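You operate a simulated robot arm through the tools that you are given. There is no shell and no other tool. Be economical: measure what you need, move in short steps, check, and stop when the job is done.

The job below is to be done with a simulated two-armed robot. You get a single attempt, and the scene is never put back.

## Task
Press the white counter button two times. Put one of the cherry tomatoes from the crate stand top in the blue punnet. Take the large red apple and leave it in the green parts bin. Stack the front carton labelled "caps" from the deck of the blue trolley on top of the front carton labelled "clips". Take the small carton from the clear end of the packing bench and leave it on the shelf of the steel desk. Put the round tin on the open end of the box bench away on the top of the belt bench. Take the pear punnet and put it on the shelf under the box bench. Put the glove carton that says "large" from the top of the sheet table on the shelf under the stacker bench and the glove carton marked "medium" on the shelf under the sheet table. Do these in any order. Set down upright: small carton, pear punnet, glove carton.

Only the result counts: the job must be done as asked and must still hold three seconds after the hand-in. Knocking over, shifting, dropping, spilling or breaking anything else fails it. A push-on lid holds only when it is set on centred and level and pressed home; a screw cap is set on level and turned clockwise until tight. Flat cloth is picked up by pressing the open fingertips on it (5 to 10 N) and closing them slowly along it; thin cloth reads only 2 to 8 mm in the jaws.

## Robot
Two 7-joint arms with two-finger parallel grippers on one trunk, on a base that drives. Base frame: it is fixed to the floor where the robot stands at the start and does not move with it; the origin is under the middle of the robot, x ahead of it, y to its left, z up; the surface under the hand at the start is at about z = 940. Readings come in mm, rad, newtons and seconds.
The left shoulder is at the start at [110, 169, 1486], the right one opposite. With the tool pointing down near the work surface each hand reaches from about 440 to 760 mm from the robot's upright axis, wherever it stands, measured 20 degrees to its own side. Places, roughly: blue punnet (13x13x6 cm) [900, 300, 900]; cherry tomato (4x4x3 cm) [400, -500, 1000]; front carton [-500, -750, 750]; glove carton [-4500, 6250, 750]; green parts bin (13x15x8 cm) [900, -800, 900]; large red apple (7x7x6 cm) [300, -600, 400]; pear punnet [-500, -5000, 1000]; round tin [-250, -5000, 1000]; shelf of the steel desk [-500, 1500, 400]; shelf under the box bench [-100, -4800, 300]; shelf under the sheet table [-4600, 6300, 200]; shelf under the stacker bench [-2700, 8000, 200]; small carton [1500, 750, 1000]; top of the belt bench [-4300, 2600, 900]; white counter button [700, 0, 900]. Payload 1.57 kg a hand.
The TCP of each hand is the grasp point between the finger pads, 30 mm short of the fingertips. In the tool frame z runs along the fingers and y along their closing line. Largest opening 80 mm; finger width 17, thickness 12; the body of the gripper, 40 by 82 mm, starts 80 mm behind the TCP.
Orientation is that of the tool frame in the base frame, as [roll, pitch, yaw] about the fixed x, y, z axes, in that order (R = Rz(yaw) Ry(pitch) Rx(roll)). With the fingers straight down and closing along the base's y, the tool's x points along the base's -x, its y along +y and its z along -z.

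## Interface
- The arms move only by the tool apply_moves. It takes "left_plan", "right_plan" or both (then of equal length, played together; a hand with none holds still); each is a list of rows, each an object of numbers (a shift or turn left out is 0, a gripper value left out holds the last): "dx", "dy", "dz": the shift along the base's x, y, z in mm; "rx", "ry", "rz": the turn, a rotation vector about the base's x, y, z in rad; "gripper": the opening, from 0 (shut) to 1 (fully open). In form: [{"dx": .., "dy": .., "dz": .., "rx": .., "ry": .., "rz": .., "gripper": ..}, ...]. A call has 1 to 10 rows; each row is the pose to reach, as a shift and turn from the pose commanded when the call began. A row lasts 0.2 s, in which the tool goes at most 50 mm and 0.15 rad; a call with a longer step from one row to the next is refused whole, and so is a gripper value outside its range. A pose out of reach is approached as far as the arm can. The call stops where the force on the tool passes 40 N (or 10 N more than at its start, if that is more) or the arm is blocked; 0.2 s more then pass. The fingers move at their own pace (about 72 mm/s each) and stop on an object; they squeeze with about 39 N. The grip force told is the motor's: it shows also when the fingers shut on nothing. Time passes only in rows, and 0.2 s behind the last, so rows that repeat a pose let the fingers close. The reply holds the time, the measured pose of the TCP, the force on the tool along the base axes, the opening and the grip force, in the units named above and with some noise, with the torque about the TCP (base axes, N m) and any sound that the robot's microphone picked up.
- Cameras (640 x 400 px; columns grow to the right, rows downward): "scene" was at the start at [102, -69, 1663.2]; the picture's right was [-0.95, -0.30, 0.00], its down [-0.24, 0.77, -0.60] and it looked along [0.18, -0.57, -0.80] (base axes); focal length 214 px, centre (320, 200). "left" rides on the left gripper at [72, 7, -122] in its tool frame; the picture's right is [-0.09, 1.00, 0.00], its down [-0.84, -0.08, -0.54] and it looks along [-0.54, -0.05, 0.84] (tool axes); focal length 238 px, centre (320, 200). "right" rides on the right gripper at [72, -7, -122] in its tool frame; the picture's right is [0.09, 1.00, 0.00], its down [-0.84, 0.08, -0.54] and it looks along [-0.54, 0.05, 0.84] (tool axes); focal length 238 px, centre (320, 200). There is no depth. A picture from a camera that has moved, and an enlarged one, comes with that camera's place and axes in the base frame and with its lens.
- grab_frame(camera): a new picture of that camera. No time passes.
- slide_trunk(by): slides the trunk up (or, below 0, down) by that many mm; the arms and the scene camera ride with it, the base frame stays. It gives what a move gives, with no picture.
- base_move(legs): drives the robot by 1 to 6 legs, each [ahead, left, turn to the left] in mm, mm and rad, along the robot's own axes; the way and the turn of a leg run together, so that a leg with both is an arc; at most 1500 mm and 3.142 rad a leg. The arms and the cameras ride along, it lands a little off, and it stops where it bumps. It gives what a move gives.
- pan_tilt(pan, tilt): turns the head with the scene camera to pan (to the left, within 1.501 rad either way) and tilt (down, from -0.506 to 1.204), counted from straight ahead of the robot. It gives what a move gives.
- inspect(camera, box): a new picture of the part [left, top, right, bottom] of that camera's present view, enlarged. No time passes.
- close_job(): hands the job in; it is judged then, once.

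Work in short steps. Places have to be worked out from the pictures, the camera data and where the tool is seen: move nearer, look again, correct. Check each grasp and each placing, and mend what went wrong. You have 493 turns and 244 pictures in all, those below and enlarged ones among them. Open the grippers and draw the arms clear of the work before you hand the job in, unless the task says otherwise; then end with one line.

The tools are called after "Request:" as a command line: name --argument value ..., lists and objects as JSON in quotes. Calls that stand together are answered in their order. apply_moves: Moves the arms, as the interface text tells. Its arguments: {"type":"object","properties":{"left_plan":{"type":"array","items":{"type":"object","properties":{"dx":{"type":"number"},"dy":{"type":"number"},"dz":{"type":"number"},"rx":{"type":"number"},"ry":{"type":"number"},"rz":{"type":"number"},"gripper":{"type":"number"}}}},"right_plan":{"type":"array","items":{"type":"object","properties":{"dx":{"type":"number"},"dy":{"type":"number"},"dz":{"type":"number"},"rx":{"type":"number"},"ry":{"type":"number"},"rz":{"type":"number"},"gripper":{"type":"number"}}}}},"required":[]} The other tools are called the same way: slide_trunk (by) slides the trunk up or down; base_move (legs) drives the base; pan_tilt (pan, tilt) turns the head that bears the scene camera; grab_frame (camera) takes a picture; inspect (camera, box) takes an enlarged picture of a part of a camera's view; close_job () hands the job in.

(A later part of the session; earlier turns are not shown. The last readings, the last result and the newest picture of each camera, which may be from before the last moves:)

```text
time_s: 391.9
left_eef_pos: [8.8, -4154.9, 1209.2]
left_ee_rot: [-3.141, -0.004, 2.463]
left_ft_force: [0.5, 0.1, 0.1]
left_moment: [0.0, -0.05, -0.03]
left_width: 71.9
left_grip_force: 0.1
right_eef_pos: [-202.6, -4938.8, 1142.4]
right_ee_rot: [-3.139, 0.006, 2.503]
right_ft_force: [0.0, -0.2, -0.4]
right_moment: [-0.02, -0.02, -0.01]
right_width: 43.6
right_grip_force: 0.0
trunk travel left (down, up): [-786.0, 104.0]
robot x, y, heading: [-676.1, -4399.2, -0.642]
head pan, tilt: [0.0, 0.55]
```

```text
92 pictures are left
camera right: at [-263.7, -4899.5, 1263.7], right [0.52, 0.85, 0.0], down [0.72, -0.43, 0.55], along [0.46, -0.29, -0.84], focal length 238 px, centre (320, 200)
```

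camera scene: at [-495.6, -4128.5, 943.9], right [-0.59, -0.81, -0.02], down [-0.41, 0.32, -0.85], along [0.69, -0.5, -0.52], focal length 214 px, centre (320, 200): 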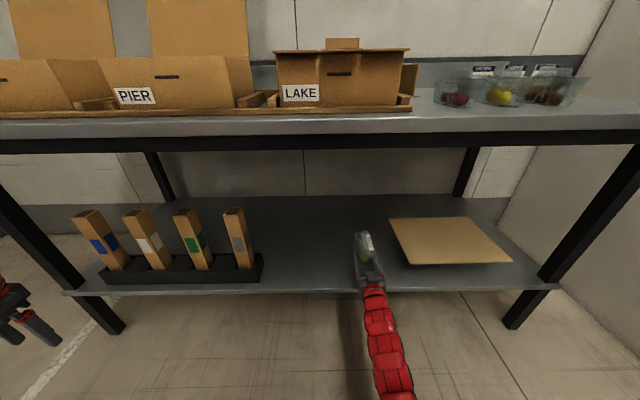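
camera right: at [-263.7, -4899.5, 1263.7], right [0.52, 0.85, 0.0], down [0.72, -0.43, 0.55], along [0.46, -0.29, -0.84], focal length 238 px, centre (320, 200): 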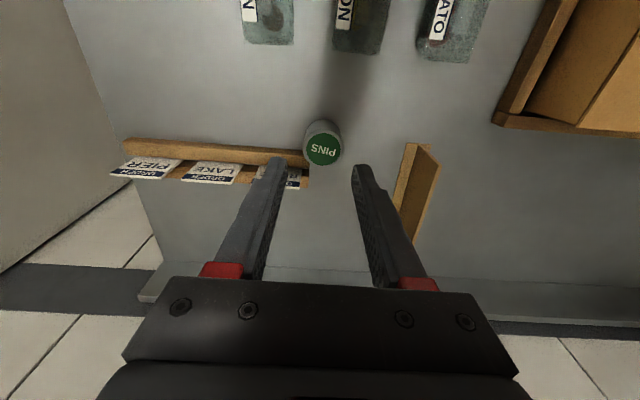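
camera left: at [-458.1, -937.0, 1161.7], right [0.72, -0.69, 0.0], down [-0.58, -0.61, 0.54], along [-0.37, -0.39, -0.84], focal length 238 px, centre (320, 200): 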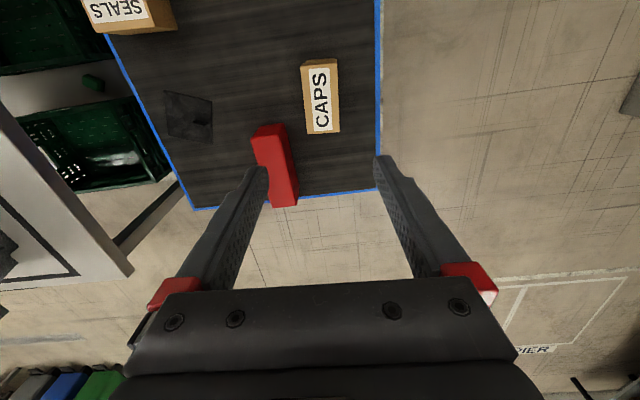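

The grip slid off because the hand was short of centre, and the tin was pushed about 45 mm to (-156, -4966), still upright. I open, move the base 70 mm closer and line up properly.

Request:
base_move --legs '[[70, 0, 0]]'

Request:
apply_moves --right_plan '[{"dz": -40, "gripper": 1}, {"dz": -80, "gripper": 1}]'

Request:
grab_frame --camera "right"

```text
time_s: 392.9
left_eef_pos: [63.0, -4194.3, 1210.6]
left_ee_rot: [-3.139, -0.002, 2.461]
left_ft_force: [-0.4, 0.0, 0.7]
left_moment: [-0.01, 0.04, 0.02]
left_width: 72.2
left_grip_force: 0.0
right_eef_pos: [-148.0, -4977.1, 1143.4]
right_ee_rot: [-3.138, 0.009, 2.502]
right_ft_force: [-0.4, -0.4, 0.6]
right_moment: [0.01, -0.03, -0.01]
right_width: 44.0
right_grip_force: 0.1
trunk travel left (down, up): [-786.0, 104.0]
robot x, y, heading: [-617.7, -4436.0, -0.636]
head pan, tilt: [0.0, 0.55]
```

```text
time_s: 393.5
left_eef_pos: [64.6, -4194.9, 1208.6]
left_ee_rot: [-3.139, -0.006, 2.463]
left_ft_force: [0.4, -0.6, 0.1]
left_moment: [-0.01, -0.01, 0.0]
left_width: 72.1
left_grip_force: 0.1
right_eef_pos: [-146.0, -4980.9, 1061.8]
right_ee_rot: [-3.138, 0.005, 2.502]
right_ft_force: [1.1, -0.8, -0.1]
right_moment: [0.03, 0.02, -0.02]
right_width: 79.9
right_grip_force: 0.1
trunk travel left (down, up): [-786.0, 104.0]
robot x, y, heading: [-616.5, -4438.3, -0.646]
head pan, tilt: [0.0, 0.55]
```

```text
91 pictures are left
camera right: at [-206.8, -4942.4, 1182.9], right [0.52, 0.85, 0.0], down [0.72, -0.43, 0.55], along [0.46, -0.29, -0.84], focal length 238 px, centre (320, 200)
```

right: 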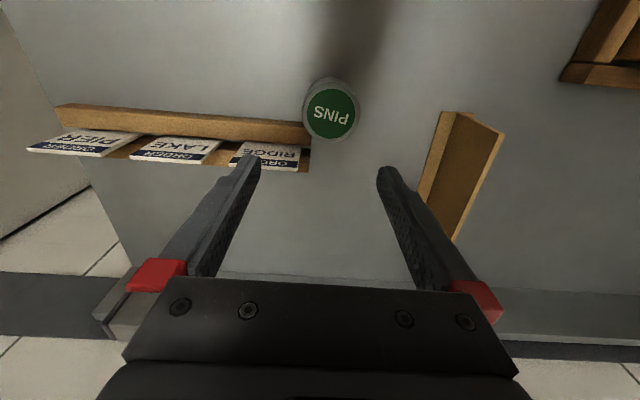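

The right finger would come down right beside the card holder. I turn the jaws by +1.5 rad so that they close along n instead, which has free room.

Request:
apply_moves --right_plan '[{"rz": 0.15, "dz": 20}, {"rz": 0.3, "dz": 20}, {"rz": 0.45, "dz": 20}, {"rz": 0.6, "dz": 20}, {"rz": 0.75, "dz": 20}, {"rz": 0.9, "dz": 20}, {"rz": 1.05, "dz": 20}, {"rz": 1.2, "dz": 20}, {"rz": 1.35, "dz": 20, "dx": -5, "dy": 8}, {"rz": 1.5, "dz": 20, "dx": -9, "dy": 16}]'

Request:
grab_frame --camera "right"

```text
time_s: 395.7
left_eef_pos: [65.9, -4194.9, 1209.5]
left_ee_rot: [-3.14, -0.006, 2.464]
left_ft_force: [0.9, -1.0, -0.2]
left_moment: [0.0, -0.01, 0.0]
left_width: 71.9
left_grip_force: 0.1
right_eef_pos: [-156.9, -4961.8, 1081.8]
right_ee_rot: [-3.138, 0.003, -2.28]
right_ft_force: [0.1, -0.3, 0.1]
right_moment: [0.01, -0.02, -0.01]
right_width: 79.9
right_grip_force: 0.1
trunk travel left (down, up): [-786.0, 104.0]
robot x, y, heading: [-622.2, -4438.1, -0.646]
head pan, tilt: [0.0, 0.55]
```

```text
90 pictures are left
camera right: at [-197.4, -5021.2, 1203.2], right [-0.82, 0.58, 0.0], down [0.48, 0.69, 0.55], along [0.32, 0.44, -0.84], focal length 238 px, centre (320, 200)
```

right: 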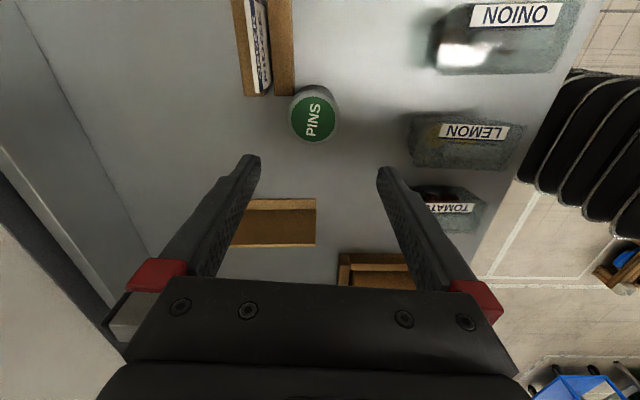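

Good clearance from the holder's end now. I centre at (-155, -4969) and go down.

Request:
apply_moves --right_plan '[{"dx": 1, "dy": -3, "dz": -40}, {"dx": 2, "dy": -7, "dz": -80}, {"dx": 2, "dy": -7, "dz": -105}]'

Request:
grab_frame --camera "right"

```text
time_s: 396.5
left_eef_pos: [65.5, -4194.2, 1210.1]
left_ee_rot: [-3.139, -0.006, 2.463]
left_ft_force: [-0.5, -0.4, 0.1]
left_moment: [-0.03, -0.06, -0.02]
left_width: 72.1
left_grip_force: 0.1
right_eef_pos: [-153.9, -4970.4, 976.9]
right_ee_rot: [-3.138, 0.007, -2.281]
right_ft_force: [0.0, -0.8, 0.5]
right_moment: [0.0, 0.0, 0.0]
right_width: 80.0
right_grip_force: 0.0
trunk travel left (down, up): [-786.0, 104.0]
robot x, y, heading: [-618.6, -4438.8, -0.641]
head pan, tilt: [0.0, 0.55]
```

```text
89 pictures are left
camera right: at [-195.2, -5029.7, 1098.1], right [-0.81, 0.58, 0.0], down [0.48, 0.68, 0.55], along [0.32, 0.44, -0.84], focal length 238 px, centre (320, 200)
```

right: 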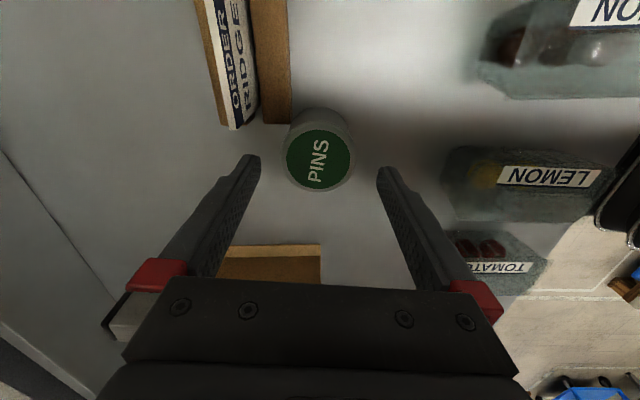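

Request:
apply_moves --right_plan '[{"dz": -30}, {"dz": -55}, {"dz": -70}, {"dz": -70, "gripper": 0.65}, {"dz": -70, "gripper": 0.55}, {"dz": -70, "gripper": 0.55}]'

Request:
grab_frame --camera "right"

```text
time_s: 397.9
left_eef_pos: [65.6, -4196.2, 1207.8]
left_ee_rot: [-3.14, -0.004, 2.463]
left_ft_force: [-0.1, -0.5, 0.2]
left_moment: [-0.02, 0.01, -0.06]
left_width: 72.1
left_grip_force: 0.0
right_eef_pos: [-155.5, -4970.1, 906.8]
right_ee_rot: [-3.139, 0.003, -2.282]
right_ft_force: [0.4, -0.2, -0.3]
right_moment: [-0.01, 0.01, -0.01]
right_width: 63.4
right_grip_force: 38.7
trunk travel left (down, up): [-786.0, 104.0]
robot x, y, heading: [-618.2, -4440.8, -0.64]
head pan, tilt: [0.0, 0.55]
```

```text
88 pictures are left
camera right: at [-197.6, -5028.6, 1028.3], right [-0.81, 0.58, 0.0], down [0.48, 0.68, 0.55], along [0.32, 0.44, -0.84], focal length 238 px, centre (320, 200)
```

right: 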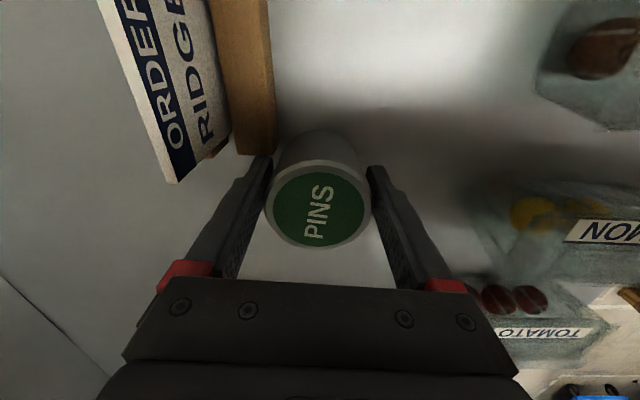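

Properly gripped across the tin (63 mm). I lift it.

Request:
apply_moves --right_plan '[{"dz": 30}, {"dz": 75}, {"dz": 120}, {"dz": 165}, {"dz": 210}]'

Request:
grab_frame --camera "right"

```text
time_s: 399.1
left_eef_pos: [67.0, -4190.8, 1208.9]
left_ee_rot: [-3.136, -0.004, 2.466]
left_ft_force: [-0.1, 0.6, -0.2]
left_moment: [-0.06, 0.04, 0.01]
left_width: 72.2
left_grip_force: 0.2
right_eef_pos: [-152.2, -4967.2, 1118.7]
right_ee_rot: [-3.139, 0.0, -2.279]
right_ft_force: [0.9, 0.8, -1.0]
right_moment: [-0.01, 0.03, 0.04]
right_width: 63.3
right_grip_force: 39.4
trunk travel left (down, up): [-786.0, 104.0]
robot x, y, heading: [-616.2, -4441.4, -0.642]
head pan, tilt: [0.0, 0.55]
```

```text
87 pictures are left
camera right: at [-193.2, -5026.4, 1241.4], right [-0.82, 0.58, 0.0], down [0.48, 0.69, 0.54], along [0.31, 0.44, -0.84], focal length 238 px, centre (320, 200)
```

right: 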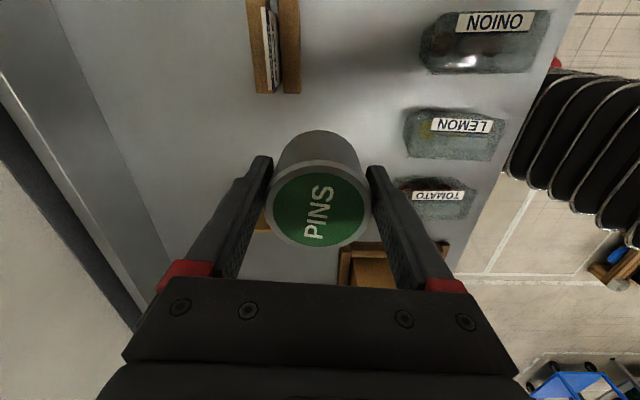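

The tin is held. I back away from the bench, bring the left hand to the front, and turn around toward the far side of the hall.

Request:
base_move --legs '[[-650, 0, 0]]'

Request:
apply_moves --left_plan '[{"dx": 4, "dy": -47}, {"dx": 8, "dy": -95}, {"dx": 12, "dy": -142}, {"dx": 16, "dy": -190}, {"dx": 20, "dy": -237}, {"dx": 24, "dy": -285}, {"dx": 28, "dy": -332}, {"dx": 32, "dy": -380}, {"dx": 35, "dy": -427}]'

Request:
slide_trunk --by 100

Request:
base_move --legs '[[0, 0, 1.57], [0, 0, 1.57]]'

Request:
pan_tilt --pan 0 --tilt 0.35

Request:
grab_frame --camera "scene"

```text
time_s: 402.7
left_eef_pos: [-455.1, -3809.0, 1208.6]
left_ee_rot: [-3.14, -0.005, 2.454]
left_ft_force: [0.5, -0.5, -0.7]
left_moment: [-0.01, -0.02, -0.01]
left_width: 72.1
left_grip_force: 0.1
right_eef_pos: [-678.0, -4583.9, 1119.2]
right_ee_rot: [-3.139, 0.004, -2.291]
right_ft_force: [0.6, 0.4, -1.4]
right_moment: [0.01, 0.03, 0.02]
right_width: 63.1
right_grip_force: 39.2
trunk travel left (down, up): [-786.0, 104.0]
robot x, y, heading: [-1138.1, -4045.0, -0.647]
head pan, tilt: [0.0, 0.55]
```

```text
time_s: 404.7
left_eef_pos: [-419.5, -4236.5, 1210.6]
left_ee_rot: [-3.14, -0.006, 2.458]
left_ft_force: [0.1, -0.9, 0.6]
left_moment: [0.03, 0.0, -0.01]
left_width: 71.8
left_grip_force: 0.0
left hand out of reach, approached as far as the arm can: row 2, 3, 4
right_eef_pos: [-678.6, -4585.2, 1117.1]
right_ee_rot: [-3.138, 0.004, -2.29]
right_ft_force: [-0.5, -0.1, -2.0]
right_moment: [0.02, 0.01, 0.0]
right_width: 63.1
right_grip_force: 38.8
trunk travel left (down, up): [-786.0, 104.0]
robot x, y, heading: [-1141.5, -4046.8, -0.649]
head pan, tilt: [0.0, 0.55]
```

```text
time_s: 406.0
left_eef_pos: [-419.2, -4234.8, 1311.1]
left_ee_rot: [-3.139, -0.005, 2.454]
left_ft_force: [0.2, -0.5, -0.3]
left_moment: [0.03, 0.03, 0.01]
left_width: 72.1
left_grip_force: 0.1
right_eef_pos: [-678.7, -4584.5, 1218.2]
right_ee_rot: [-3.138, 0.003, -2.29]
right_ft_force: [-0.3, -0.8, -1.3]
right_moment: [-0.01, -0.01, 0.02]
right_width: 63.5
right_grip_force: 38.4
trunk travel left (down, up): [-886.0, 4.0]
robot x, y, heading: [-1143.2, -4045.7, -0.646]
head pan, tilt: [0.0, 0.55]
```

```text
time_s: 414.1
left_eef_pos: [-1855.6, -3845.7, 1311.5]
left_ee_rot: [-3.14, -0.005, -0.706]
left_ft_force: [0.1, 0.1, -0.9]
left_moment: [0.02, 0.01, -0.04]
left_width: 72.0
left_grip_force: 0.0
right_eef_pos: [-1590.1, -3501.7, 1218.1]
right_ee_rot: [-3.137, 0.003, 0.834]
right_ft_force: [0.0, 0.2, -2.2]
right_moment: [0.03, 0.01, 0.0]
right_width: 63.3
right_grip_force: 39.2
trunk travel left (down, up): [-886.0, 4.0]
robot x, y, heading: [-1137.0, -4047.7, 2.474]
head pan, tilt: [0.0, 0.55]
```

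```text
time_s: 414.8
left_eef_pos: [-1856.3, -3846.8, 1312.4]
left_ee_rot: [-3.14, -0.005, -0.705]
left_ft_force: [1.1, -0.1, 0.4]
left_moment: [0.0, 0.01, 0.02]
left_width: 72.2
left_grip_force: 0.1
right_eef_pos: [-1589.6, -3502.4, 1219.1]
right_ee_rot: [-3.138, 0.003, 0.833]
right_ft_force: [-0.2, 1.1, -1.3]
right_moment: [-0.01, -0.03, 0.0]
right_width: 63.0
right_grip_force: 38.5
trunk travel left (down, up): [-886.0, 4.0]
robot x, y, heading: [-1138.6, -4045.6, 2.475]
head pan, tilt: [0.0, 0.351]
```

```text
86 pictures are left
camera scene: at [-1277.1, -3938.4, 1799.1], right [0.62, 0.79, 0.0], down [0.27, -0.21, -0.94], along [-0.74, 0.58, -0.34], focal length 214 px, centre (320, 200)
```

scene: 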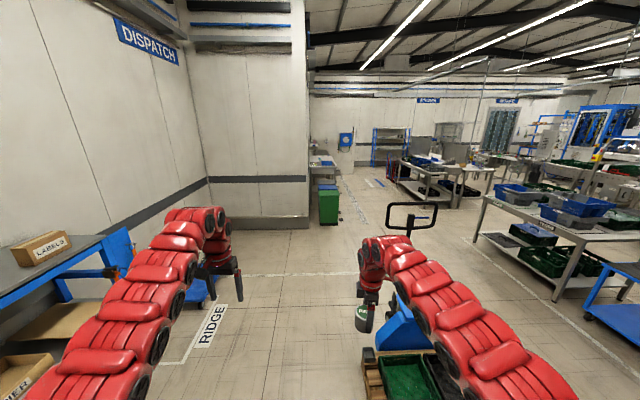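

The way ahead is open, between the pallet on the right and the pillar. I drive ahead past the pallet, then diagonally right toward the corridor.

Request:
base_move --legs '[[1500, 60, 0.03], [400, 0, 0], [725, -650, 0], [725, -650, 0]]'

Request:
pan_tilt --pan -0.3 --tilt 0.3

Request:
grab_frame --camera "scene"

```text
refused: leg 1 is longer than a leg can be; nothing moved
```

```text
time_s: 415.6
left_eef_pos: [-1857.1, -3847.1, 1310.3]
left_ee_rot: [-3.141, -0.005, -0.705]
left_ft_force: [-0.6, 0.0, 0.2]
left_moment: [0.0, 0.01, 0.03]
left_width: 72.0
left_grip_force: 0.0
right_eef_pos: [-1588.9, -3501.9, 1218.2]
right_ee_rot: [-3.137, 0.004, 0.834]
right_ft_force: [0.7, -0.9, -1.3]
right_moment: [0.02, 0.01, 0.02]
right_width: 63.3
right_grip_force: 38.9
trunk travel left (down, up): [-886.0, 4.0]
robot x, y, heading: [-1141.2, -4044.8, 2.472]
head pan, tilt: [-0.3, 0.3]
```

```text
85 pictures are left
camera scene: at [-1256.9, -3918.9, 1803.8], right [0.82, 0.57, 0.0], down [0.17, -0.24, -0.96], along [-0.54, 0.79, -0.3], focal length 214 px, centre (320, 200)
```

scene: 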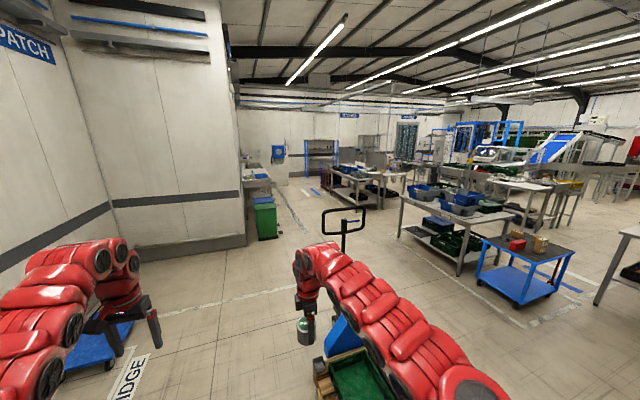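

Request:
base_move --legs '[[1000, 60, 0.03], [900, 0, 0], [725, -650, 0], [725, -650, 0]]'

Request:
pan_tilt --pan -0.2 --tilt 0.35

Request:
grab_frame --camera "scene"

```text
time_s: 434.5
left_eef_pos: [-3834.0, -849.4, 1312.0]
left_ee_rot: [-3.139, -0.005, -0.671]
left_ft_force: [-0.3, -1.3, -0.9]
left_moment: [0.01, -0.03, -0.02]
left_width: 71.9
left_grip_force: 0.0
right_eef_pos: [-3579.7, -497.5, 1219.5]
right_ee_rot: [-3.137, 0.003, 0.869]
right_ft_force: [-0.8, 0.2, -1.5]
right_moment: [0.04, -0.03, 0.04]
right_width: 63.2
right_grip_force: 39.0
trunk travel left (down, up): [-886.0, 4.0]
robot x, y, heading: [-3111.9, -1026.3, 2.505]
head pan, tilt: [-0.3, 0.3]
```

```text
time_s: 435.2
left_eef_pos: [-3834.6, -849.2, 1311.3]
left_ee_rot: [3.141, -0.004, -0.672]
left_ft_force: [0.2, -0.7, 0.2]
left_moment: [-0.02, 0.05, 0.0]
left_width: 72.0
left_grip_force: 0.0
right_eef_pos: [-3579.9, -496.7, 1217.8]
right_ee_rot: [-3.137, 0.004, 0.866]
right_ft_force: [-0.3, 0.9, -1.5]
right_moment: [0.0, -0.02, 0.01]
right_width: 63.2
right_grip_force: 39.4
trunk travel left (down, up): [-886.0, 4.0]
robot x, y, heading: [-3116.6, -1027.1, 2.511]
head pan, tilt: [-0.201, 0.351]
```

```text
84 pictures are left
camera scene: at [-3240.5, -909.5, 1799.1], right [0.74, 0.67, 0.0], down [0.23, -0.25, -0.94], along [-0.63, 0.7, -0.34], focal length 214 px, centre (320, 200)
```

scene: 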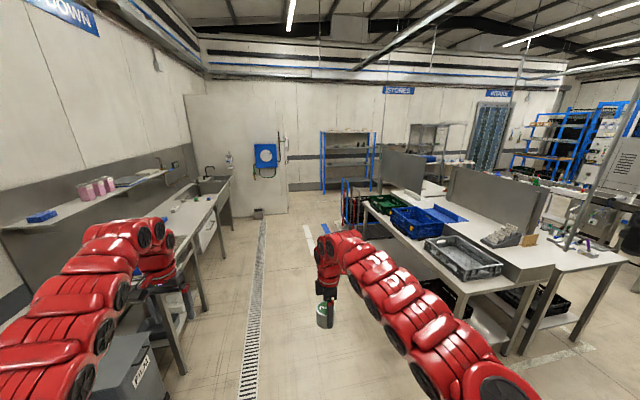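

The corridor between the wash-down bench and the double table is clear. I drive ahead 2200 mm, drifting right 200 mm, and look for the belt bench.

Request:
base_move --legs '[[1100, -100, 0], [1100, -100, 0]]'

Request:
pan_tilt --pan -0.8 --tilt 0.35

Request:
grab_frame --camera "scene"

```text
time_s: 446.1
left_eef_pos: [-5502.0, 571.3, 1311.9]
left_ee_rot: [-3.138, -0.004, -0.647]
left_ft_force: [-0.2, -0.6, -0.7]
left_moment: [-0.01, -0.02, 0.02]
left_width: 72.0
left_grip_force: 0.1
right_eef_pos: [-5258.1, 930.0, 1219.2]
right_ee_rot: [-3.138, 0.004, 0.893]
right_ft_force: [0.6, 0.1, -1.5]
right_moment: [-0.01, 0.0, -0.03]
right_width: 63.4
right_grip_force: 38.5
trunk travel left (down, up): [-886.0, 4.0]
robot x, y, heading: [-4776.8, 411.3, 2.533]
head pan, tilt: [-0.201, 0.351]
```

```text
time_s: 447.1
left_eef_pos: [-5503.9, 572.1, 1311.1]
left_ee_rot: [-3.14, -0.004, -0.645]
left_ft_force: [0.7, -0.8, 0.0]
left_moment: [0.01, -0.02, 0.0]
left_width: 72.1
left_grip_force: 0.0
right_eef_pos: [-5256.6, 931.7, 1218.0]
right_ee_rot: [-3.139, 0.003, 0.893]
right_ft_force: [-1.4, -0.3, -1.5]
right_moment: [0.03, 0.03, -0.03]
right_width: 63.7
right_grip_force: 39.2
trunk travel left (down, up): [-886.0, 4.0]
robot x, y, heading: [-4776.1, 411.5, 2.535]
head pan, tilt: [-0.799, 0.351]
```

```text
83 pictures are left
camera scene: at [-4858.0, 552.1, 1799.2], right [0.99, 0.16, 0.0], down [0.06, -0.34, -0.94], along [-0.15, 0.93, -0.34], focal length 214 px, centre (320, 200)
```

scene: 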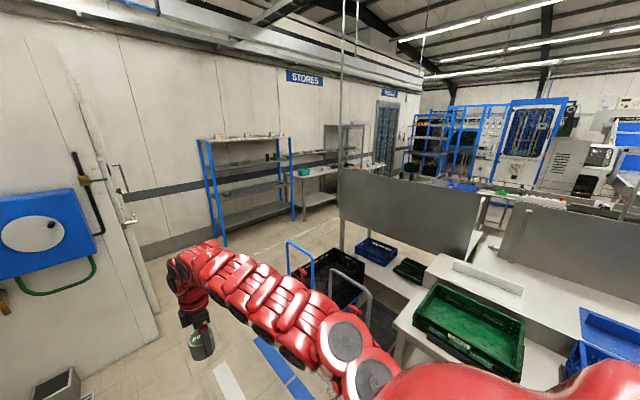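

Request:
inspect --camera "scene" --box '[330, 100, 640, 300]'

```text
2.00 times, centred on (485, 200) of scene
camera zoom: at [-4858.0, 552.1, 1799.2], right [0.99, 0.16, 0.0], down [0.06, -0.34, -0.94], along [-0.15, 0.93, -0.34], focal length 429 px, centre (-10, 200)
```

zoom: 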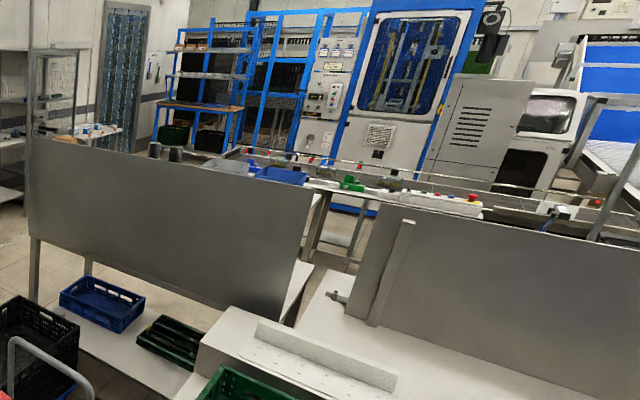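

The belt bench is behind that back panel and opens to the other side. I go back and around: reverse along the corridor, then strafe right past the double table's end.

Request:
base_move --legs '[[-1000, 0, -0.02], [-1000, 0, 0], [0, -1400, 0], [0, -1350, 0]]'

Request:
pan_tilt --pan 0 --tilt 0.35

Request:
grab_frame --camera "scene"

```text
time_s: 469.9
left_eef_pos: [-2302.3, 1645.1, 1311.5]
left_ee_rot: [-3.14, -0.005, -0.647]
left_ft_force: [-0.2, -0.1, -0.1]
left_moment: [0.01, 0.05, -0.02]
left_width: 72.2
left_grip_force: 0.2
right_eef_pos: [-2056.5, 2005.5, 1219.0]
right_ee_rot: [-3.137, 0.003, 0.892]
right_ft_force: [-0.3, -0.5, -1.0]
right_moment: [-0.01, 0.0, 0.02]
right_width: 63.3
right_grip_force: 38.9
trunk travel left (down, up): [-886.0, 4.0]
robot x, y, heading: [-1571.0, 1484.3, 2.538]
head pan, tilt: [-0.799, 0.351]
```

```text
time_s: 471.0
left_eef_pos: [-2301.6, 1643.9, 1312.0]
left_ee_rot: [-3.141, -0.006, -0.646]
left_ft_force: [-0.2, 0.2, -0.4]
left_moment: [-0.01, -0.01, 0.01]
left_width: 72.0
left_grip_force: 0.0
right_eef_pos: [-2054.5, 2004.0, 1218.9]
right_ee_rot: [-3.139, 0.004, 0.894]
right_ft_force: [0.0, 0.7, -2.9]
right_moment: [0.0, -0.02, -0.03]
right_width: 63.0
right_grip_force: 38.8
trunk travel left (down, up): [-886.0, 4.0]
robot x, y, heading: [-1573.1, 1488.5, 2.53]
head pan, tilt: [0.0, 0.351]
```

```text
81 pictures are left
camera scene: at [-1717.6, 1587.9, 1799.1], right [0.57, 0.82, 0.0], down [0.28, -0.2, -0.94], along [-0.77, 0.54, -0.34], focal length 214 px, centre (320, 200)
```

scene: 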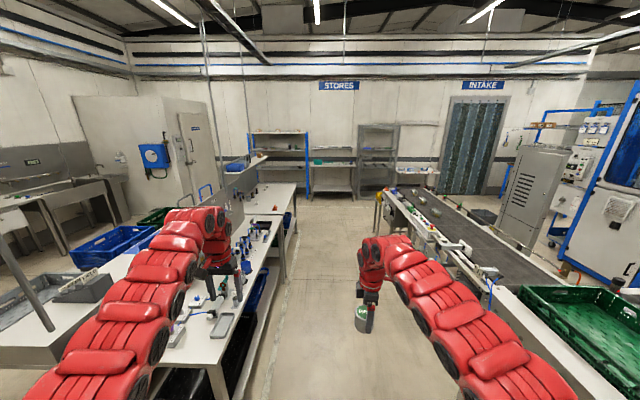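

Request:
inspect --camera "scene" --box '[200, 130, 400, 260]'

```text
3.08 times, centred on (300, 195) of scene
camera zoom: at [-1717.6, 1587.9, 1799.1], right [0.57, 0.82, 0.0], down [0.28, -0.2, -0.94], along [-0.77, 0.54, -0.34], focal length 660 px, centre (382, 215)
```

zoom: 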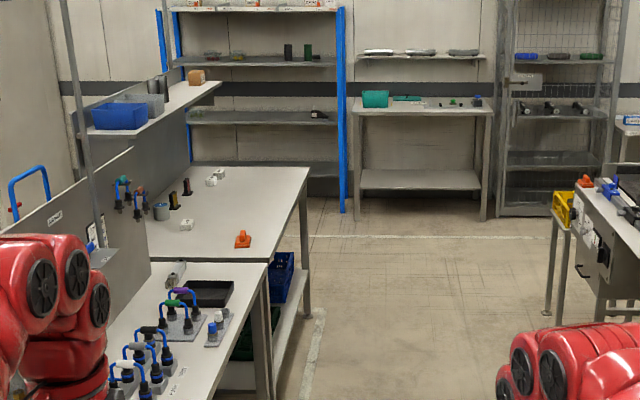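

The belt bench is the far table on the left: front edge u about -173, n from -4337 to -5453, with clear space on its top. I drive ahead along the aisle, then turn left to face it.

Request:
base_move --legs '[[1250, -80, -0.02], [1250, -60, 0]]'

Request:
base_move --legs '[[0, 0, 1.55]]'

Request:
pan_tilt --pan 0 --tilt 0.7

Request:
grab_frame --camera "scene"

```text
time_s: 483.2
left_eef_pos: [-4255.3, 3168.0, 1310.9]
left_ee_rot: [-3.14, -0.006, -0.638]
left_ft_force: [-0.4, 1.0, -0.5]
left_moment: [0.0, 0.0, -0.02]
left_width: 72.2
left_grip_force: 0.0
right_eef_pos: [-4015.3, 3529.9, 1218.9]
right_ee_rot: [-3.137, 0.004, 0.9]
right_ft_force: [-0.4, 0.5, -0.5]
right_moment: [0.03, 0.01, -0.02]
right_width: 63.4
right_grip_force: 39.0
trunk travel left (down, up): [-886.0, 4.0]
robot x, y, heading: [-3529.1, 3016.3, 2.545]
head pan, tilt: [0.0, 0.351]
```

```text
time_s: 487.3
left_eef_pos: [-3700.4, 2290.9, 1311.1]
left_ee_rot: [-3.14, -0.005, 0.906]
left_ft_force: [0.0, 0.1, -0.5]
left_moment: [0.01, 0.02, 0.02]
left_width: 72.1
left_grip_force: 0.0
right_eef_pos: [-4056.8, 2543.2, 1218.9]
right_ee_rot: [-3.139, 0.004, 2.447]
right_ft_force: [-0.3, -0.8, -0.9]
right_moment: [0.01, 0.02, 0.01]
right_width: 63.3
right_grip_force: 39.3
trunk travel left (down, up): [-886.0, 4.0]
robot x, y, heading: [-3528.6, 3016.9, -2.198]
head pan, tilt: [0.0, 0.351]
```

```text
time_s: 488.2
left_eef_pos: [-3699.7, 2291.0, 1310.9]
left_ee_rot: [-3.139, -0.003, 0.907]
left_ft_force: [-0.2, -0.3, -0.3]
left_moment: [0.04, 0.0, 0.0]
left_width: 72.3
left_grip_force: 0.0
right_eef_pos: [-4055.7, 2542.7, 1218.3]
right_ee_rot: [-3.138, 0.002, 2.447]
right_ft_force: [0.2, 0.6, -1.1]
right_moment: [0.02, 0.02, -0.01]
right_width: 63.3
right_grip_force: 39.3
trunk travel left (down, up): [-886.0, 4.0]
robot x, y, heading: [-3529.4, 3015.4, -2.195]
head pan, tilt: [0.0, 0.7]
```

```text
79 pictures are left
camera scene: at [-3626.4, 2882.5, 1767.8], right [-0.81, 0.58, 0.0], down [0.38, 0.52, -0.77], along [-0.45, -0.62, -0.64], focal length 214 px, centre (320, 200)
```

scene: 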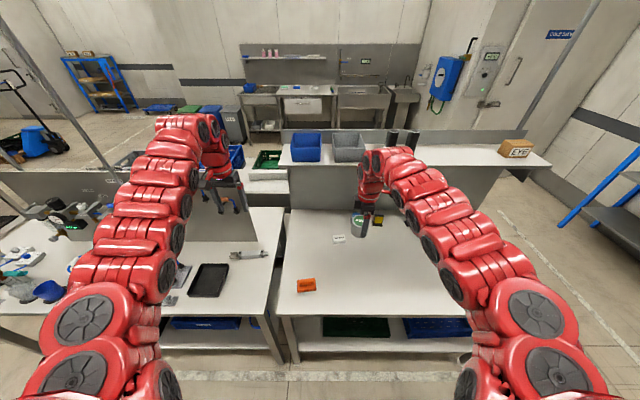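

Request:
grab_frame --camera "right"

```text
78 pictures are left
camera right: at [-4114.7, 2585.0, 1340.0], right [0.57, 0.82, 0.0], down [0.69, -0.47, 0.54], along [0.45, -0.31, -0.84], focal length 238 px, centre (320, 200)
```

right: 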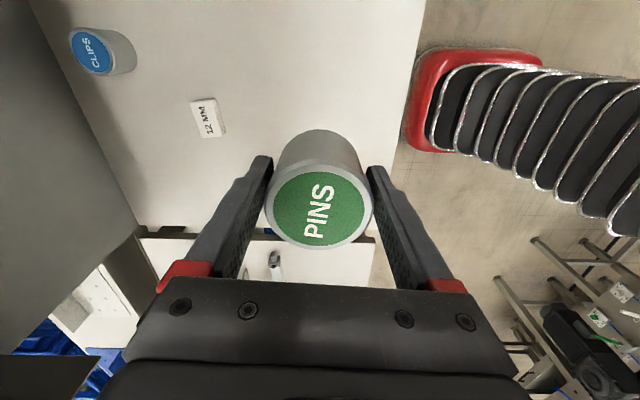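

The spot beneath the tin is clear (tags and another tin are further off). I lower the trunk 120 mm, then the arm.

Request:
slide_trunk --by -120

Request:
apply_moves --right_plan '[{"dz": -40}, {"dz": -80}, {"dz": -110}]'

Request:
grab_frame --camera "right"

```text
time_s: 489.7
left_eef_pos: [-3700.5, 2291.3, 1191.1]
left_ee_rot: [-3.139, -0.003, 0.907]
left_ft_force: [-0.1, -0.7, -0.7]
left_moment: [0.0, 0.01, 0.0]
left_width: 71.9
left_grip_force: 0.0
right_eef_pos: [-4056.4, 2543.1, 1097.9]
right_ee_rot: [-3.138, 0.003, 2.447]
right_ft_force: [-0.2, 0.2, -2.1]
right_moment: [-0.01, 0.0, 0.0]
right_width: 63.3
right_grip_force: 39.1
trunk travel left (down, up): [-766.0, 124.0]
robot x, y, heading: [-3528.4, 3013.3, -2.194]
head pan, tilt: [0.0, 0.7]
```

```text
time_s: 490.5
left_eef_pos: [-3699.8, 2291.5, 1191.2]
left_ee_rot: [-3.139, -0.004, 0.903]
left_ft_force: [0.1, 0.1, 0.4]
left_moment: [0.0, -0.01, 0.0]
left_width: 71.9
left_grip_force: 0.1
right_eef_pos: [-4055.1, 2544.2, 988.4]
right_ee_rot: [-3.139, 0.003, 2.445]
right_ft_force: [-0.6, -0.2, -1.9]
right_moment: [0.04, -0.01, 0.0]
right_width: 63.3
right_grip_force: 38.6
trunk travel left (down, up): [-766.0, 124.0]
robot x, y, heading: [-3528.2, 3013.7, -2.195]
head pan, tilt: [0.0, 0.7]
```

```text
77 pictures are left
camera right: at [-4113.8, 2585.2, 1110.0], right [0.57, 0.82, 0.0], down [0.69, -0.47, 0.54], along [0.45, -0.31, -0.84], focal length 238 px, centre (320, 200)
```

right: 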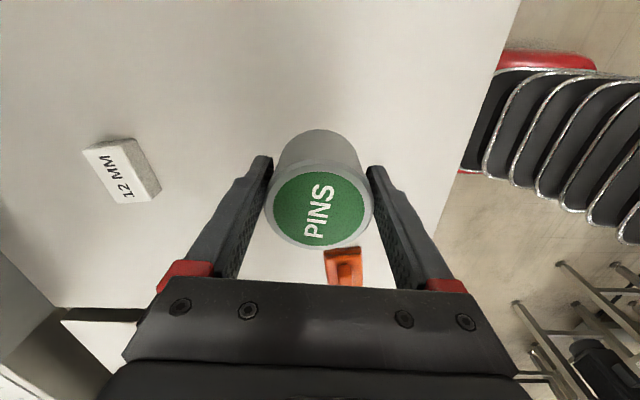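

Request:
apply_moves --right_plan '[{"dz": -10}, {"dz": -20}, {"dz": -28}, {"dz": -34}, {"dz": -40}, {"dz": -46}, {"dz": -52}, {"dz": -58}]'

```text
time_s: 492.3
left_eef_pos: [-3699.4, 2291.7, 1190.2]
left_ee_rot: [-3.14, -0.006, 0.906]
left_ft_force: [1.0, -0.2, 0.1]
left_moment: [0.04, 0.06, -0.03]
left_width: 71.7
left_grip_force: 0.0
right_eef_pos: [-4056.0, 2543.1, 930.2]
right_ee_rot: [-3.137, 0.005, 2.446]
right_ft_force: [0.2, -0.2, -1.5]
right_moment: [0.01, 0.02, 0.01]
right_width: 63.3
right_grip_force: 38.8
trunk travel left (down, up): [-766.0, 124.0]
robot x, y, heading: [-3531.0, 3013.8, -2.197]
head pan, tilt: [0.0, 0.7]
```

Request:
apply_moves --right_plan '[{"dz": -4}, {"dz": -8}, {"dz": -12}, {"dz": -16}, {"dz": -20}, {"dz": -24}, {"dz": -28}, {"dz": -32}, {"dz": -36}]'

```text
time_s: 494.1
left_eef_pos: [-3697.7, 2294.0, 1193.8]
left_ee_rot: [-3.141, -0.002, 0.904]
left_ft_force: [-0.2, -0.4, -0.9]
left_moment: [0.03, 0.0, 0.0]
left_width: 72.0
left_grip_force: 0.1
right_eef_pos: [-4055.5, 2543.8, 907.1]
right_ee_rot: [-3.128, 0.004, 2.446]
right_ft_force: [6.1, 6.1, 29.2]
right_moment: [0.69, -1.11, 0.12]
right_width: 63.8
right_grip_force: 38.9
trunk travel left (down, up): [-766.0, 124.0]
robot x, y, heading: [-3529.4, 3015.1, -2.196]
head pan, tilt: [0.0, 0.7]
stopped in row 9 (right hand): the force on the tool passed its limit at 41 N (the readings are from after the stop); the commanded pose is now the measured one
```

Contact with the bench top. I look before releasing.

Request:
apply_moves --right_plan '[{"dz": 3}]'

Request:
grab_frame --camera "right"

```text
time_s: 494.5
left_eef_pos: [-3697.7, 2292.6, 1192.1]
left_ee_rot: [-3.139, -0.003, 0.906]
left_ft_force: [0.7, -0.4, -0.6]
left_moment: [-0.01, 0.02, -0.01]
left_width: 72.0
left_grip_force: 0.1
right_eef_pos: [-4057.4, 2542.0, 906.0]
right_ee_rot: [-3.128, 0.002, 2.447]
right_ft_force: [3.7, 2.2, 14.9]
right_moment: [0.23, -0.61, 0.07]
right_width: 63.1
right_grip_force: 39.2
trunk travel left (down, up): [-766.0, 124.0]
robot x, y, heading: [-3528.0, 3016.6, -2.194]
head pan, tilt: [0.0, 0.7]
```

```text
76 pictures are left
camera right: at [-4115.2, 2584.9, 1027.7], right [0.57, 0.82, -0.01], down [0.69, -0.47, 0.54], along [0.44, -0.32, -0.84], focal length 238 px, centre (320, 200)
```

right: 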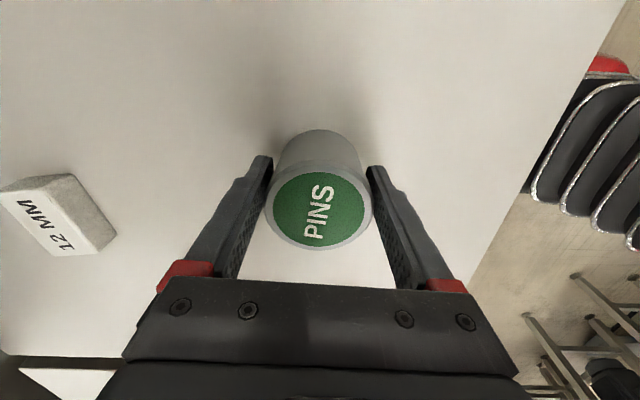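

Request:
apply_moves --right_plan '[{"dz": 1}, {"dz": 1, "gripper": 0.9}, {"dz": 1, "gripper": 1}, {"dz": 30, "gripper": 1}, {"dz": 75}, {"dz": 120}, {"dz": 165}, {"dz": 210}]'

Request:
grab_frame --camera "right"

```text
time_s: 496.3
left_eef_pos: [-3699.9, 2290.6, 1191.4]
left_ee_rot: [-3.14, -0.005, 0.906]
left_ft_force: [0.2, 0.2, 0.2]
left_moment: [-0.01, 0.01, 0.0]
left_width: 72.1
left_grip_force: 0.0
right_eef_pos: [-4057.5, 2543.1, 1113.4]
right_ee_rot: [-3.131, 0.002, 2.446]
right_ft_force: [-0.1, 0.1, 0.4]
right_moment: [0.01, -0.03, 0.06]
right_width: 80.1
right_grip_force: 0.0
trunk travel left (down, up): [-766.0, 124.0]
robot x, y, heading: [-3525.9, 3015.5, -2.198]
head pan, tilt: [0.0, 0.7]
```

```text
75 pictures are left
camera right: at [-4115.4, 2585.2, 1235.0], right [0.57, 0.82, -0.01], down [0.69, -0.47, 0.54], along [0.44, -0.32, -0.84], focal length 238 px, centre (320, 200)
```

right: 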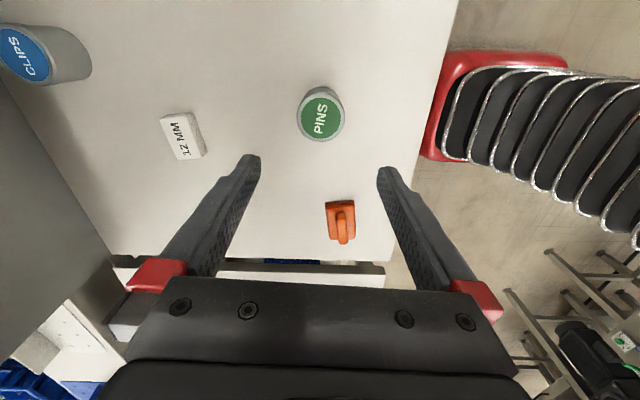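

The tin stands on the belt bench. Next are the glove cartons. I raise the trunk, turn the wrist back, turn to face down the aisle and look.

Request:
slide_trunk --by 120

Request:
apply_moves --right_plan '[{"rz": -0.15, "dz": 20}, {"rz": -0.3, "dz": 40}, {"rz": -0.45, "dz": 60}, {"rz": -0.6, "dz": 60}, {"rz": -0.75, "dz": 60}, {"rz": -0.9, "dz": 60}, {"rz": -1.05, "dz": 60}, {"rz": -1.2, "dz": 60}, {"rz": -1.35, "dz": 60}, {"rz": -1.5, "dz": 60}]'

Request:
base_move --legs '[[0, 0, -1.57]]'

Request:
pan_tilt --pan -0.5 --tilt 0.3

Request:
grab_frame --camera "scene"

```text
time_s: 497.8
left_eef_pos: [-3700.4, 2291.5, 1311.4]
left_ee_rot: [-3.14, -0.006, 0.908]
left_ft_force: [0.6, 0.7, -0.3]
left_moment: [0.03, 0.02, 0.01]
left_width: 71.9
left_grip_force: 0.1
right_eef_pos: [-4057.2, 2542.2, 1232.7]
right_ee_rot: [-3.13, 0.003, 2.448]
right_ft_force: [-0.5, -0.2, 0.8]
right_moment: [0.01, -0.01, 0.01]
right_width: 80.1
right_grip_force: 0.0
trunk travel left (down, up): [-886.0, 4.0]
robot x, y, heading: [-3530.7, 3013.2, -2.198]
head pan, tilt: [0.0, 0.7]
```

```text
time_s: 500.0
left_eef_pos: [-3699.7, 2291.3, 1311.3]
left_ee_rot: [-3.139, -0.006, 0.907]
left_ft_force: [-0.2, 0.5, 0.5]
left_moment: [0.02, 0.02, 0.0]
left_width: 72.0
left_grip_force: 0.0
right_eef_pos: [-4057.2, 2541.7, 1291.9]
right_ee_rot: [-3.13, 0.003, 0.944]
right_ft_force: [0.1, 0.5, 0.1]
right_moment: [0.02, 0.0, -0.01]
right_width: 79.9
right_grip_force: 0.1
trunk travel left (down, up): [-886.0, 4.0]
robot x, y, heading: [-3531.2, 3013.7, -2.2]
head pan, tilt: [0.0, 0.7]
```

```text
time_s: 504.3
left_eef_pos: [-4248.1, 3205.0, 1312.2]
left_ee_rot: [-3.14, -0.005, -0.689]
left_ft_force: [-0.4, 0.0, 0.1]
left_moment: [0.0, 0.0, 0.01]
left_width: 71.9
left_grip_force: 0.0
right_eef_pos: [-3988.9, 3554.8, 1292.3]
right_ee_rot: [-3.129, 0.004, -0.651]
right_ft_force: [-0.4, -0.2, 0.4]
right_moment: [0.03, -0.01, 0.01]
right_width: 79.9
right_grip_force: 0.1
trunk travel left (down, up): [-886.0, 4.0]
robot x, y, heading: [-3530.3, 3018.5, 2.491]
head pan, tilt: [0.0, 0.7]
```

```text
time_s: 505.2
left_eef_pos: [-4247.7, 3205.0, 1311.7]
left_ee_rot: [-3.14, -0.005, -0.689]
left_ft_force: [0.3, 0.7, 0.0]
left_moment: [0.02, -0.01, 0.0]
left_width: 72.1
left_grip_force: 0.0
right_eef_pos: [-3988.6, 3556.6, 1292.1]
right_ee_rot: [-3.13, 0.004, -0.65]
right_ft_force: [0.0, -0.9, 0.5]
right_moment: [0.01, -0.02, 0.02]
right_width: 79.8
right_grip_force: 0.0
trunk travel left (down, up): [-886.0, 4.0]
robot x, y, heading: [-3525.6, 3017.0, 2.488]
head pan, tilt: [-0.499, 0.3]
```

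```text
74 pictures are left
camera scene: at [-3631.9, 3150.7, 1803.8], right [0.91, 0.41, 0.0], down [0.12, -0.27, -0.95], along [-0.39, 0.87, -0.3], focal length 214 px, centre (320, 200)
```

scene: 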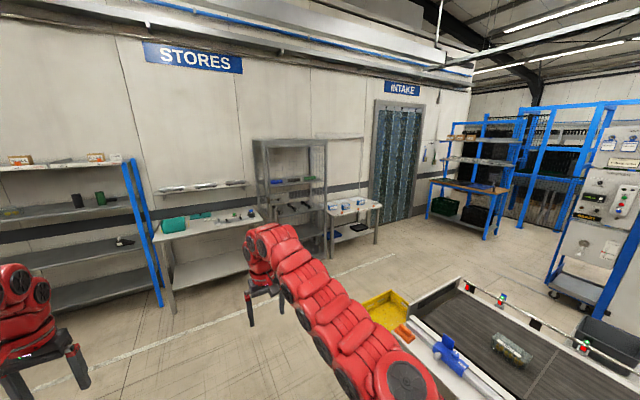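

Request:
inspect --camera "scene" --box '[300, 100, 540, 270]'

```text
2.35 times, centred on (420, 185) of scene
camera zoom: at [-3631.9, 3150.7, 1803.8], right [0.91, 0.41, 0.0], down [0.12, -0.27, -0.95], along [-0.39, 0.87, -0.3], focal length 505 px, centre (85, 235)
```

zoom: 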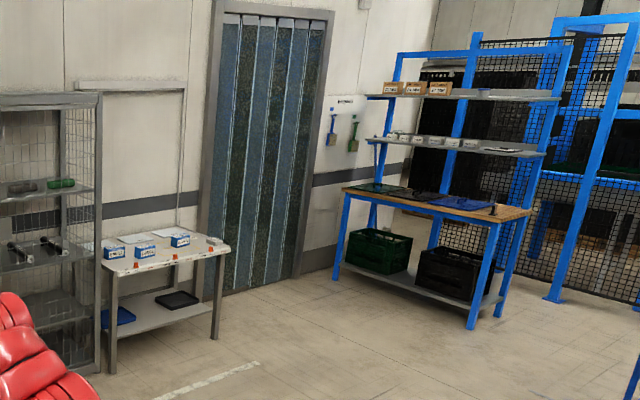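

The sheet table is the small table by the wall with three glove cartons on top; the stacker bench is the blue-framed one to its right. I drive ahead, then strafe right toward the sheet table.

Request:
base_move --legs '[[830, 0, 0.018], [830, 0, 0], [0, -900, 0], [0, -700, 0]]'

Request:
pan_tilt --pan 0 --tilt 0.55

Request:
grab_frame --camera "scene"

```text
time_s: 521.4
left_eef_pos: [-4624.5, 5460.0, 1311.1]
left_ee_rot: [-3.137, -0.005, -0.666]
left_ft_force: [0.3, -0.2, -0.3]
left_moment: [-0.07, -0.03, -0.01]
left_width: 72.2
left_grip_force: 0.2
right_eef_pos: [-4375.2, 5816.4, 1291.9]
right_ee_rot: [-3.129, 0.003, -0.624]
right_ft_force: [-1.0, 1.0, 0.1]
right_moment: [0.02, -0.01, -0.02]
right_width: 80.0
right_grip_force: 0.0
trunk travel left (down, up): [-886.0, 4.0]
robot x, y, heading: [-3899.6, 5286.1, 2.518]
head pan, tilt: [-0.499, 0.3]
```

```text
time_s: 522.3
left_eef_pos: [-4624.6, 5460.1, 1311.5]
left_ee_rot: [-3.138, -0.004, -0.664]
left_ft_force: [-0.1, -0.5, 0.1]
left_moment: [-0.01, 0.0, 0.03]
left_width: 72.0
left_grip_force: 0.0
right_eef_pos: [-4374.8, 5816.9, 1292.6]
right_ee_rot: [-3.131, 0.004, -0.625]
right_ft_force: [-0.2, -1.0, -0.1]
right_moment: [-0.02, 0.01, 0.04]
right_width: 79.6
right_grip_force: 0.0
trunk travel left (down, up): [-886.0, 4.0]
robot x, y, heading: [-3899.1, 5283.9, 2.517]
head pan, tilt: [0.0, 0.55]
```

```text
72 pictures are left
camera scene: at [-4039.7, 5388.5, 1780.9], right [0.59, 0.81, 0.0], down [0.42, -0.31, -0.85], along [-0.69, 0.5, -0.52], focal length 214 px, centre (320, 200)
```

scene: 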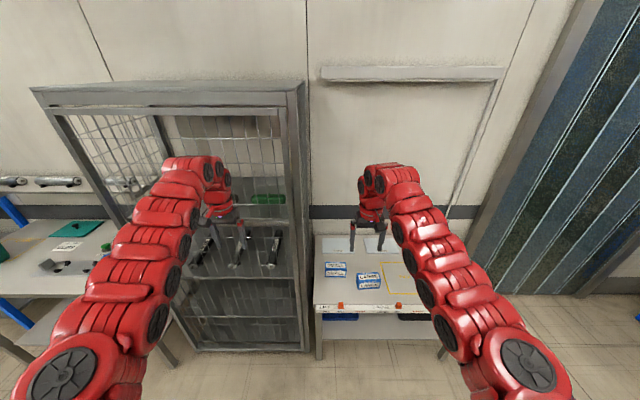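

Request:
inspect --camera "scene" --box '[290, 220, 470, 350]'

Request:
grab_frame --camera "right"

```text
3.08 times, centred on (380, 285) of scene
camera zoom: at [-4039.7, 5388.5, 1780.9], right [0.59, 0.81, 0.0], down [0.42, -0.31, -0.85], along [-0.69, 0.5, -0.52], focal length 660 px, centre (135, -62)
```

zoom: 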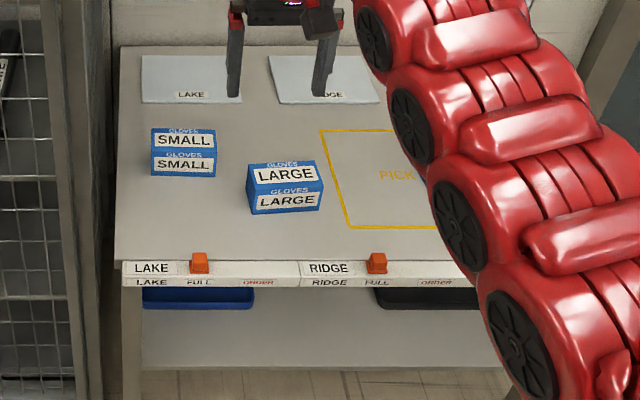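

```text
70 pictures are left
camera right: at [-4311.5, 5778.1, 1413.9], right [-0.51, -0.86, -0.01], down [-0.73, 0.42, 0.54], along [-0.46, 0.28, -0.84], focal length 238 px, centre (320, 200)
```

right: 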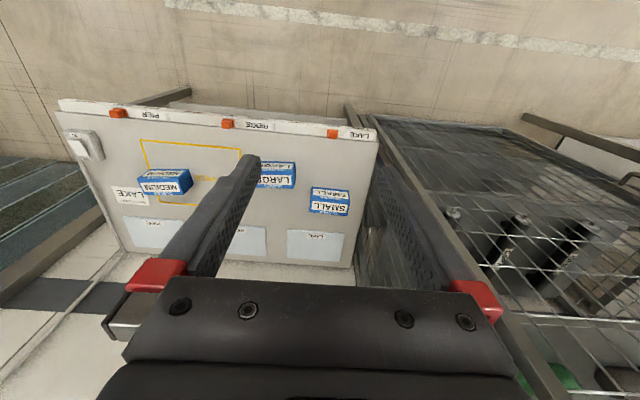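

The cartons read SMALL, LARGE and MEDIUM. MEDIUM is at about (-4360, 6356). I'll pick it from above, turn it, set it at the front edge and regrip at a slant for the shelf. First I move right 360 mm and ahead 330 mm.

Request:
base_move --legs '[[0, -360, -0.01], [330, 0, 0]]'

Request:
slide_trunk --by -180

Request:
grab_frame --camera "right"

```text
time_s: 526.4
left_eef_pos: [-4678.8, 5945.7, 1312.4]
left_ee_rot: [-3.14, -0.004, -0.674]
left_ft_force: [1.2, 0.2, 0.6]
left_moment: [0.02, -0.02, 0.0]
left_width: 71.8
left_grip_force: 0.0
right_eef_pos: [-4424.1, 6300.9, 1292.8]
right_ee_rot: [-3.129, 0.005, -0.634]
right_ft_force: [0.1, -1.0, 0.3]
right_moment: [0.04, -0.01, -0.01]
right_width: 80.1
right_grip_force: 0.2
trunk travel left (down, up): [-886.0, 4.0]
robot x, y, heading: [-3956.0, 5768.3, 2.508]
head pan, tilt: [0.0, 0.55]
```

```text
time_s: 528.4
left_eef_pos: [-4680.6, 5945.6, 1132.9]
left_ee_rot: [-3.138, -0.005, -0.672]
left_ft_force: [-0.5, -0.2, 0.5]
left_moment: [0.01, -0.01, 0.02]
left_width: 72.0
left_grip_force: 0.1
right_eef_pos: [-4425.7, 6300.9, 1112.8]
right_ee_rot: [-3.131, 0.003, -0.634]
right_ft_force: [-0.8, -0.8, -0.2]
right_moment: [-0.01, -0.06, 0.01]
right_width: 80.1
right_grip_force: 0.0
trunk travel left (down, up): [-706.0, 184.0]
robot x, y, heading: [-3956.8, 5772.1, 2.506]
head pan, tilt: [0.0, 0.55]
```

```text
69 pictures are left
camera right: at [-4364.3, 6262.5, 1234.0], right [-0.52, -0.86, -0.01], down [-0.72, 0.43, 0.54], along [-0.46, 0.29, -0.84], focal length 238 px, centre (320, 200)
```

right: 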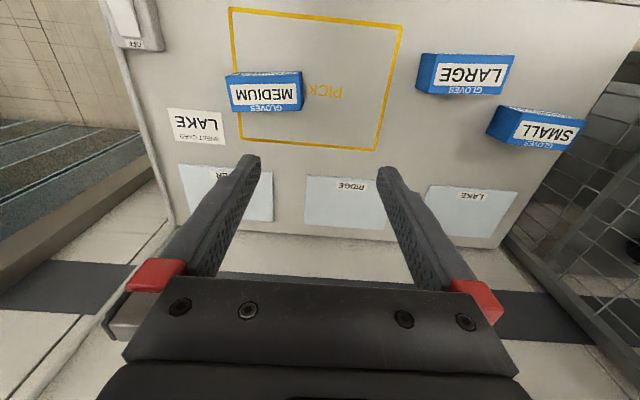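

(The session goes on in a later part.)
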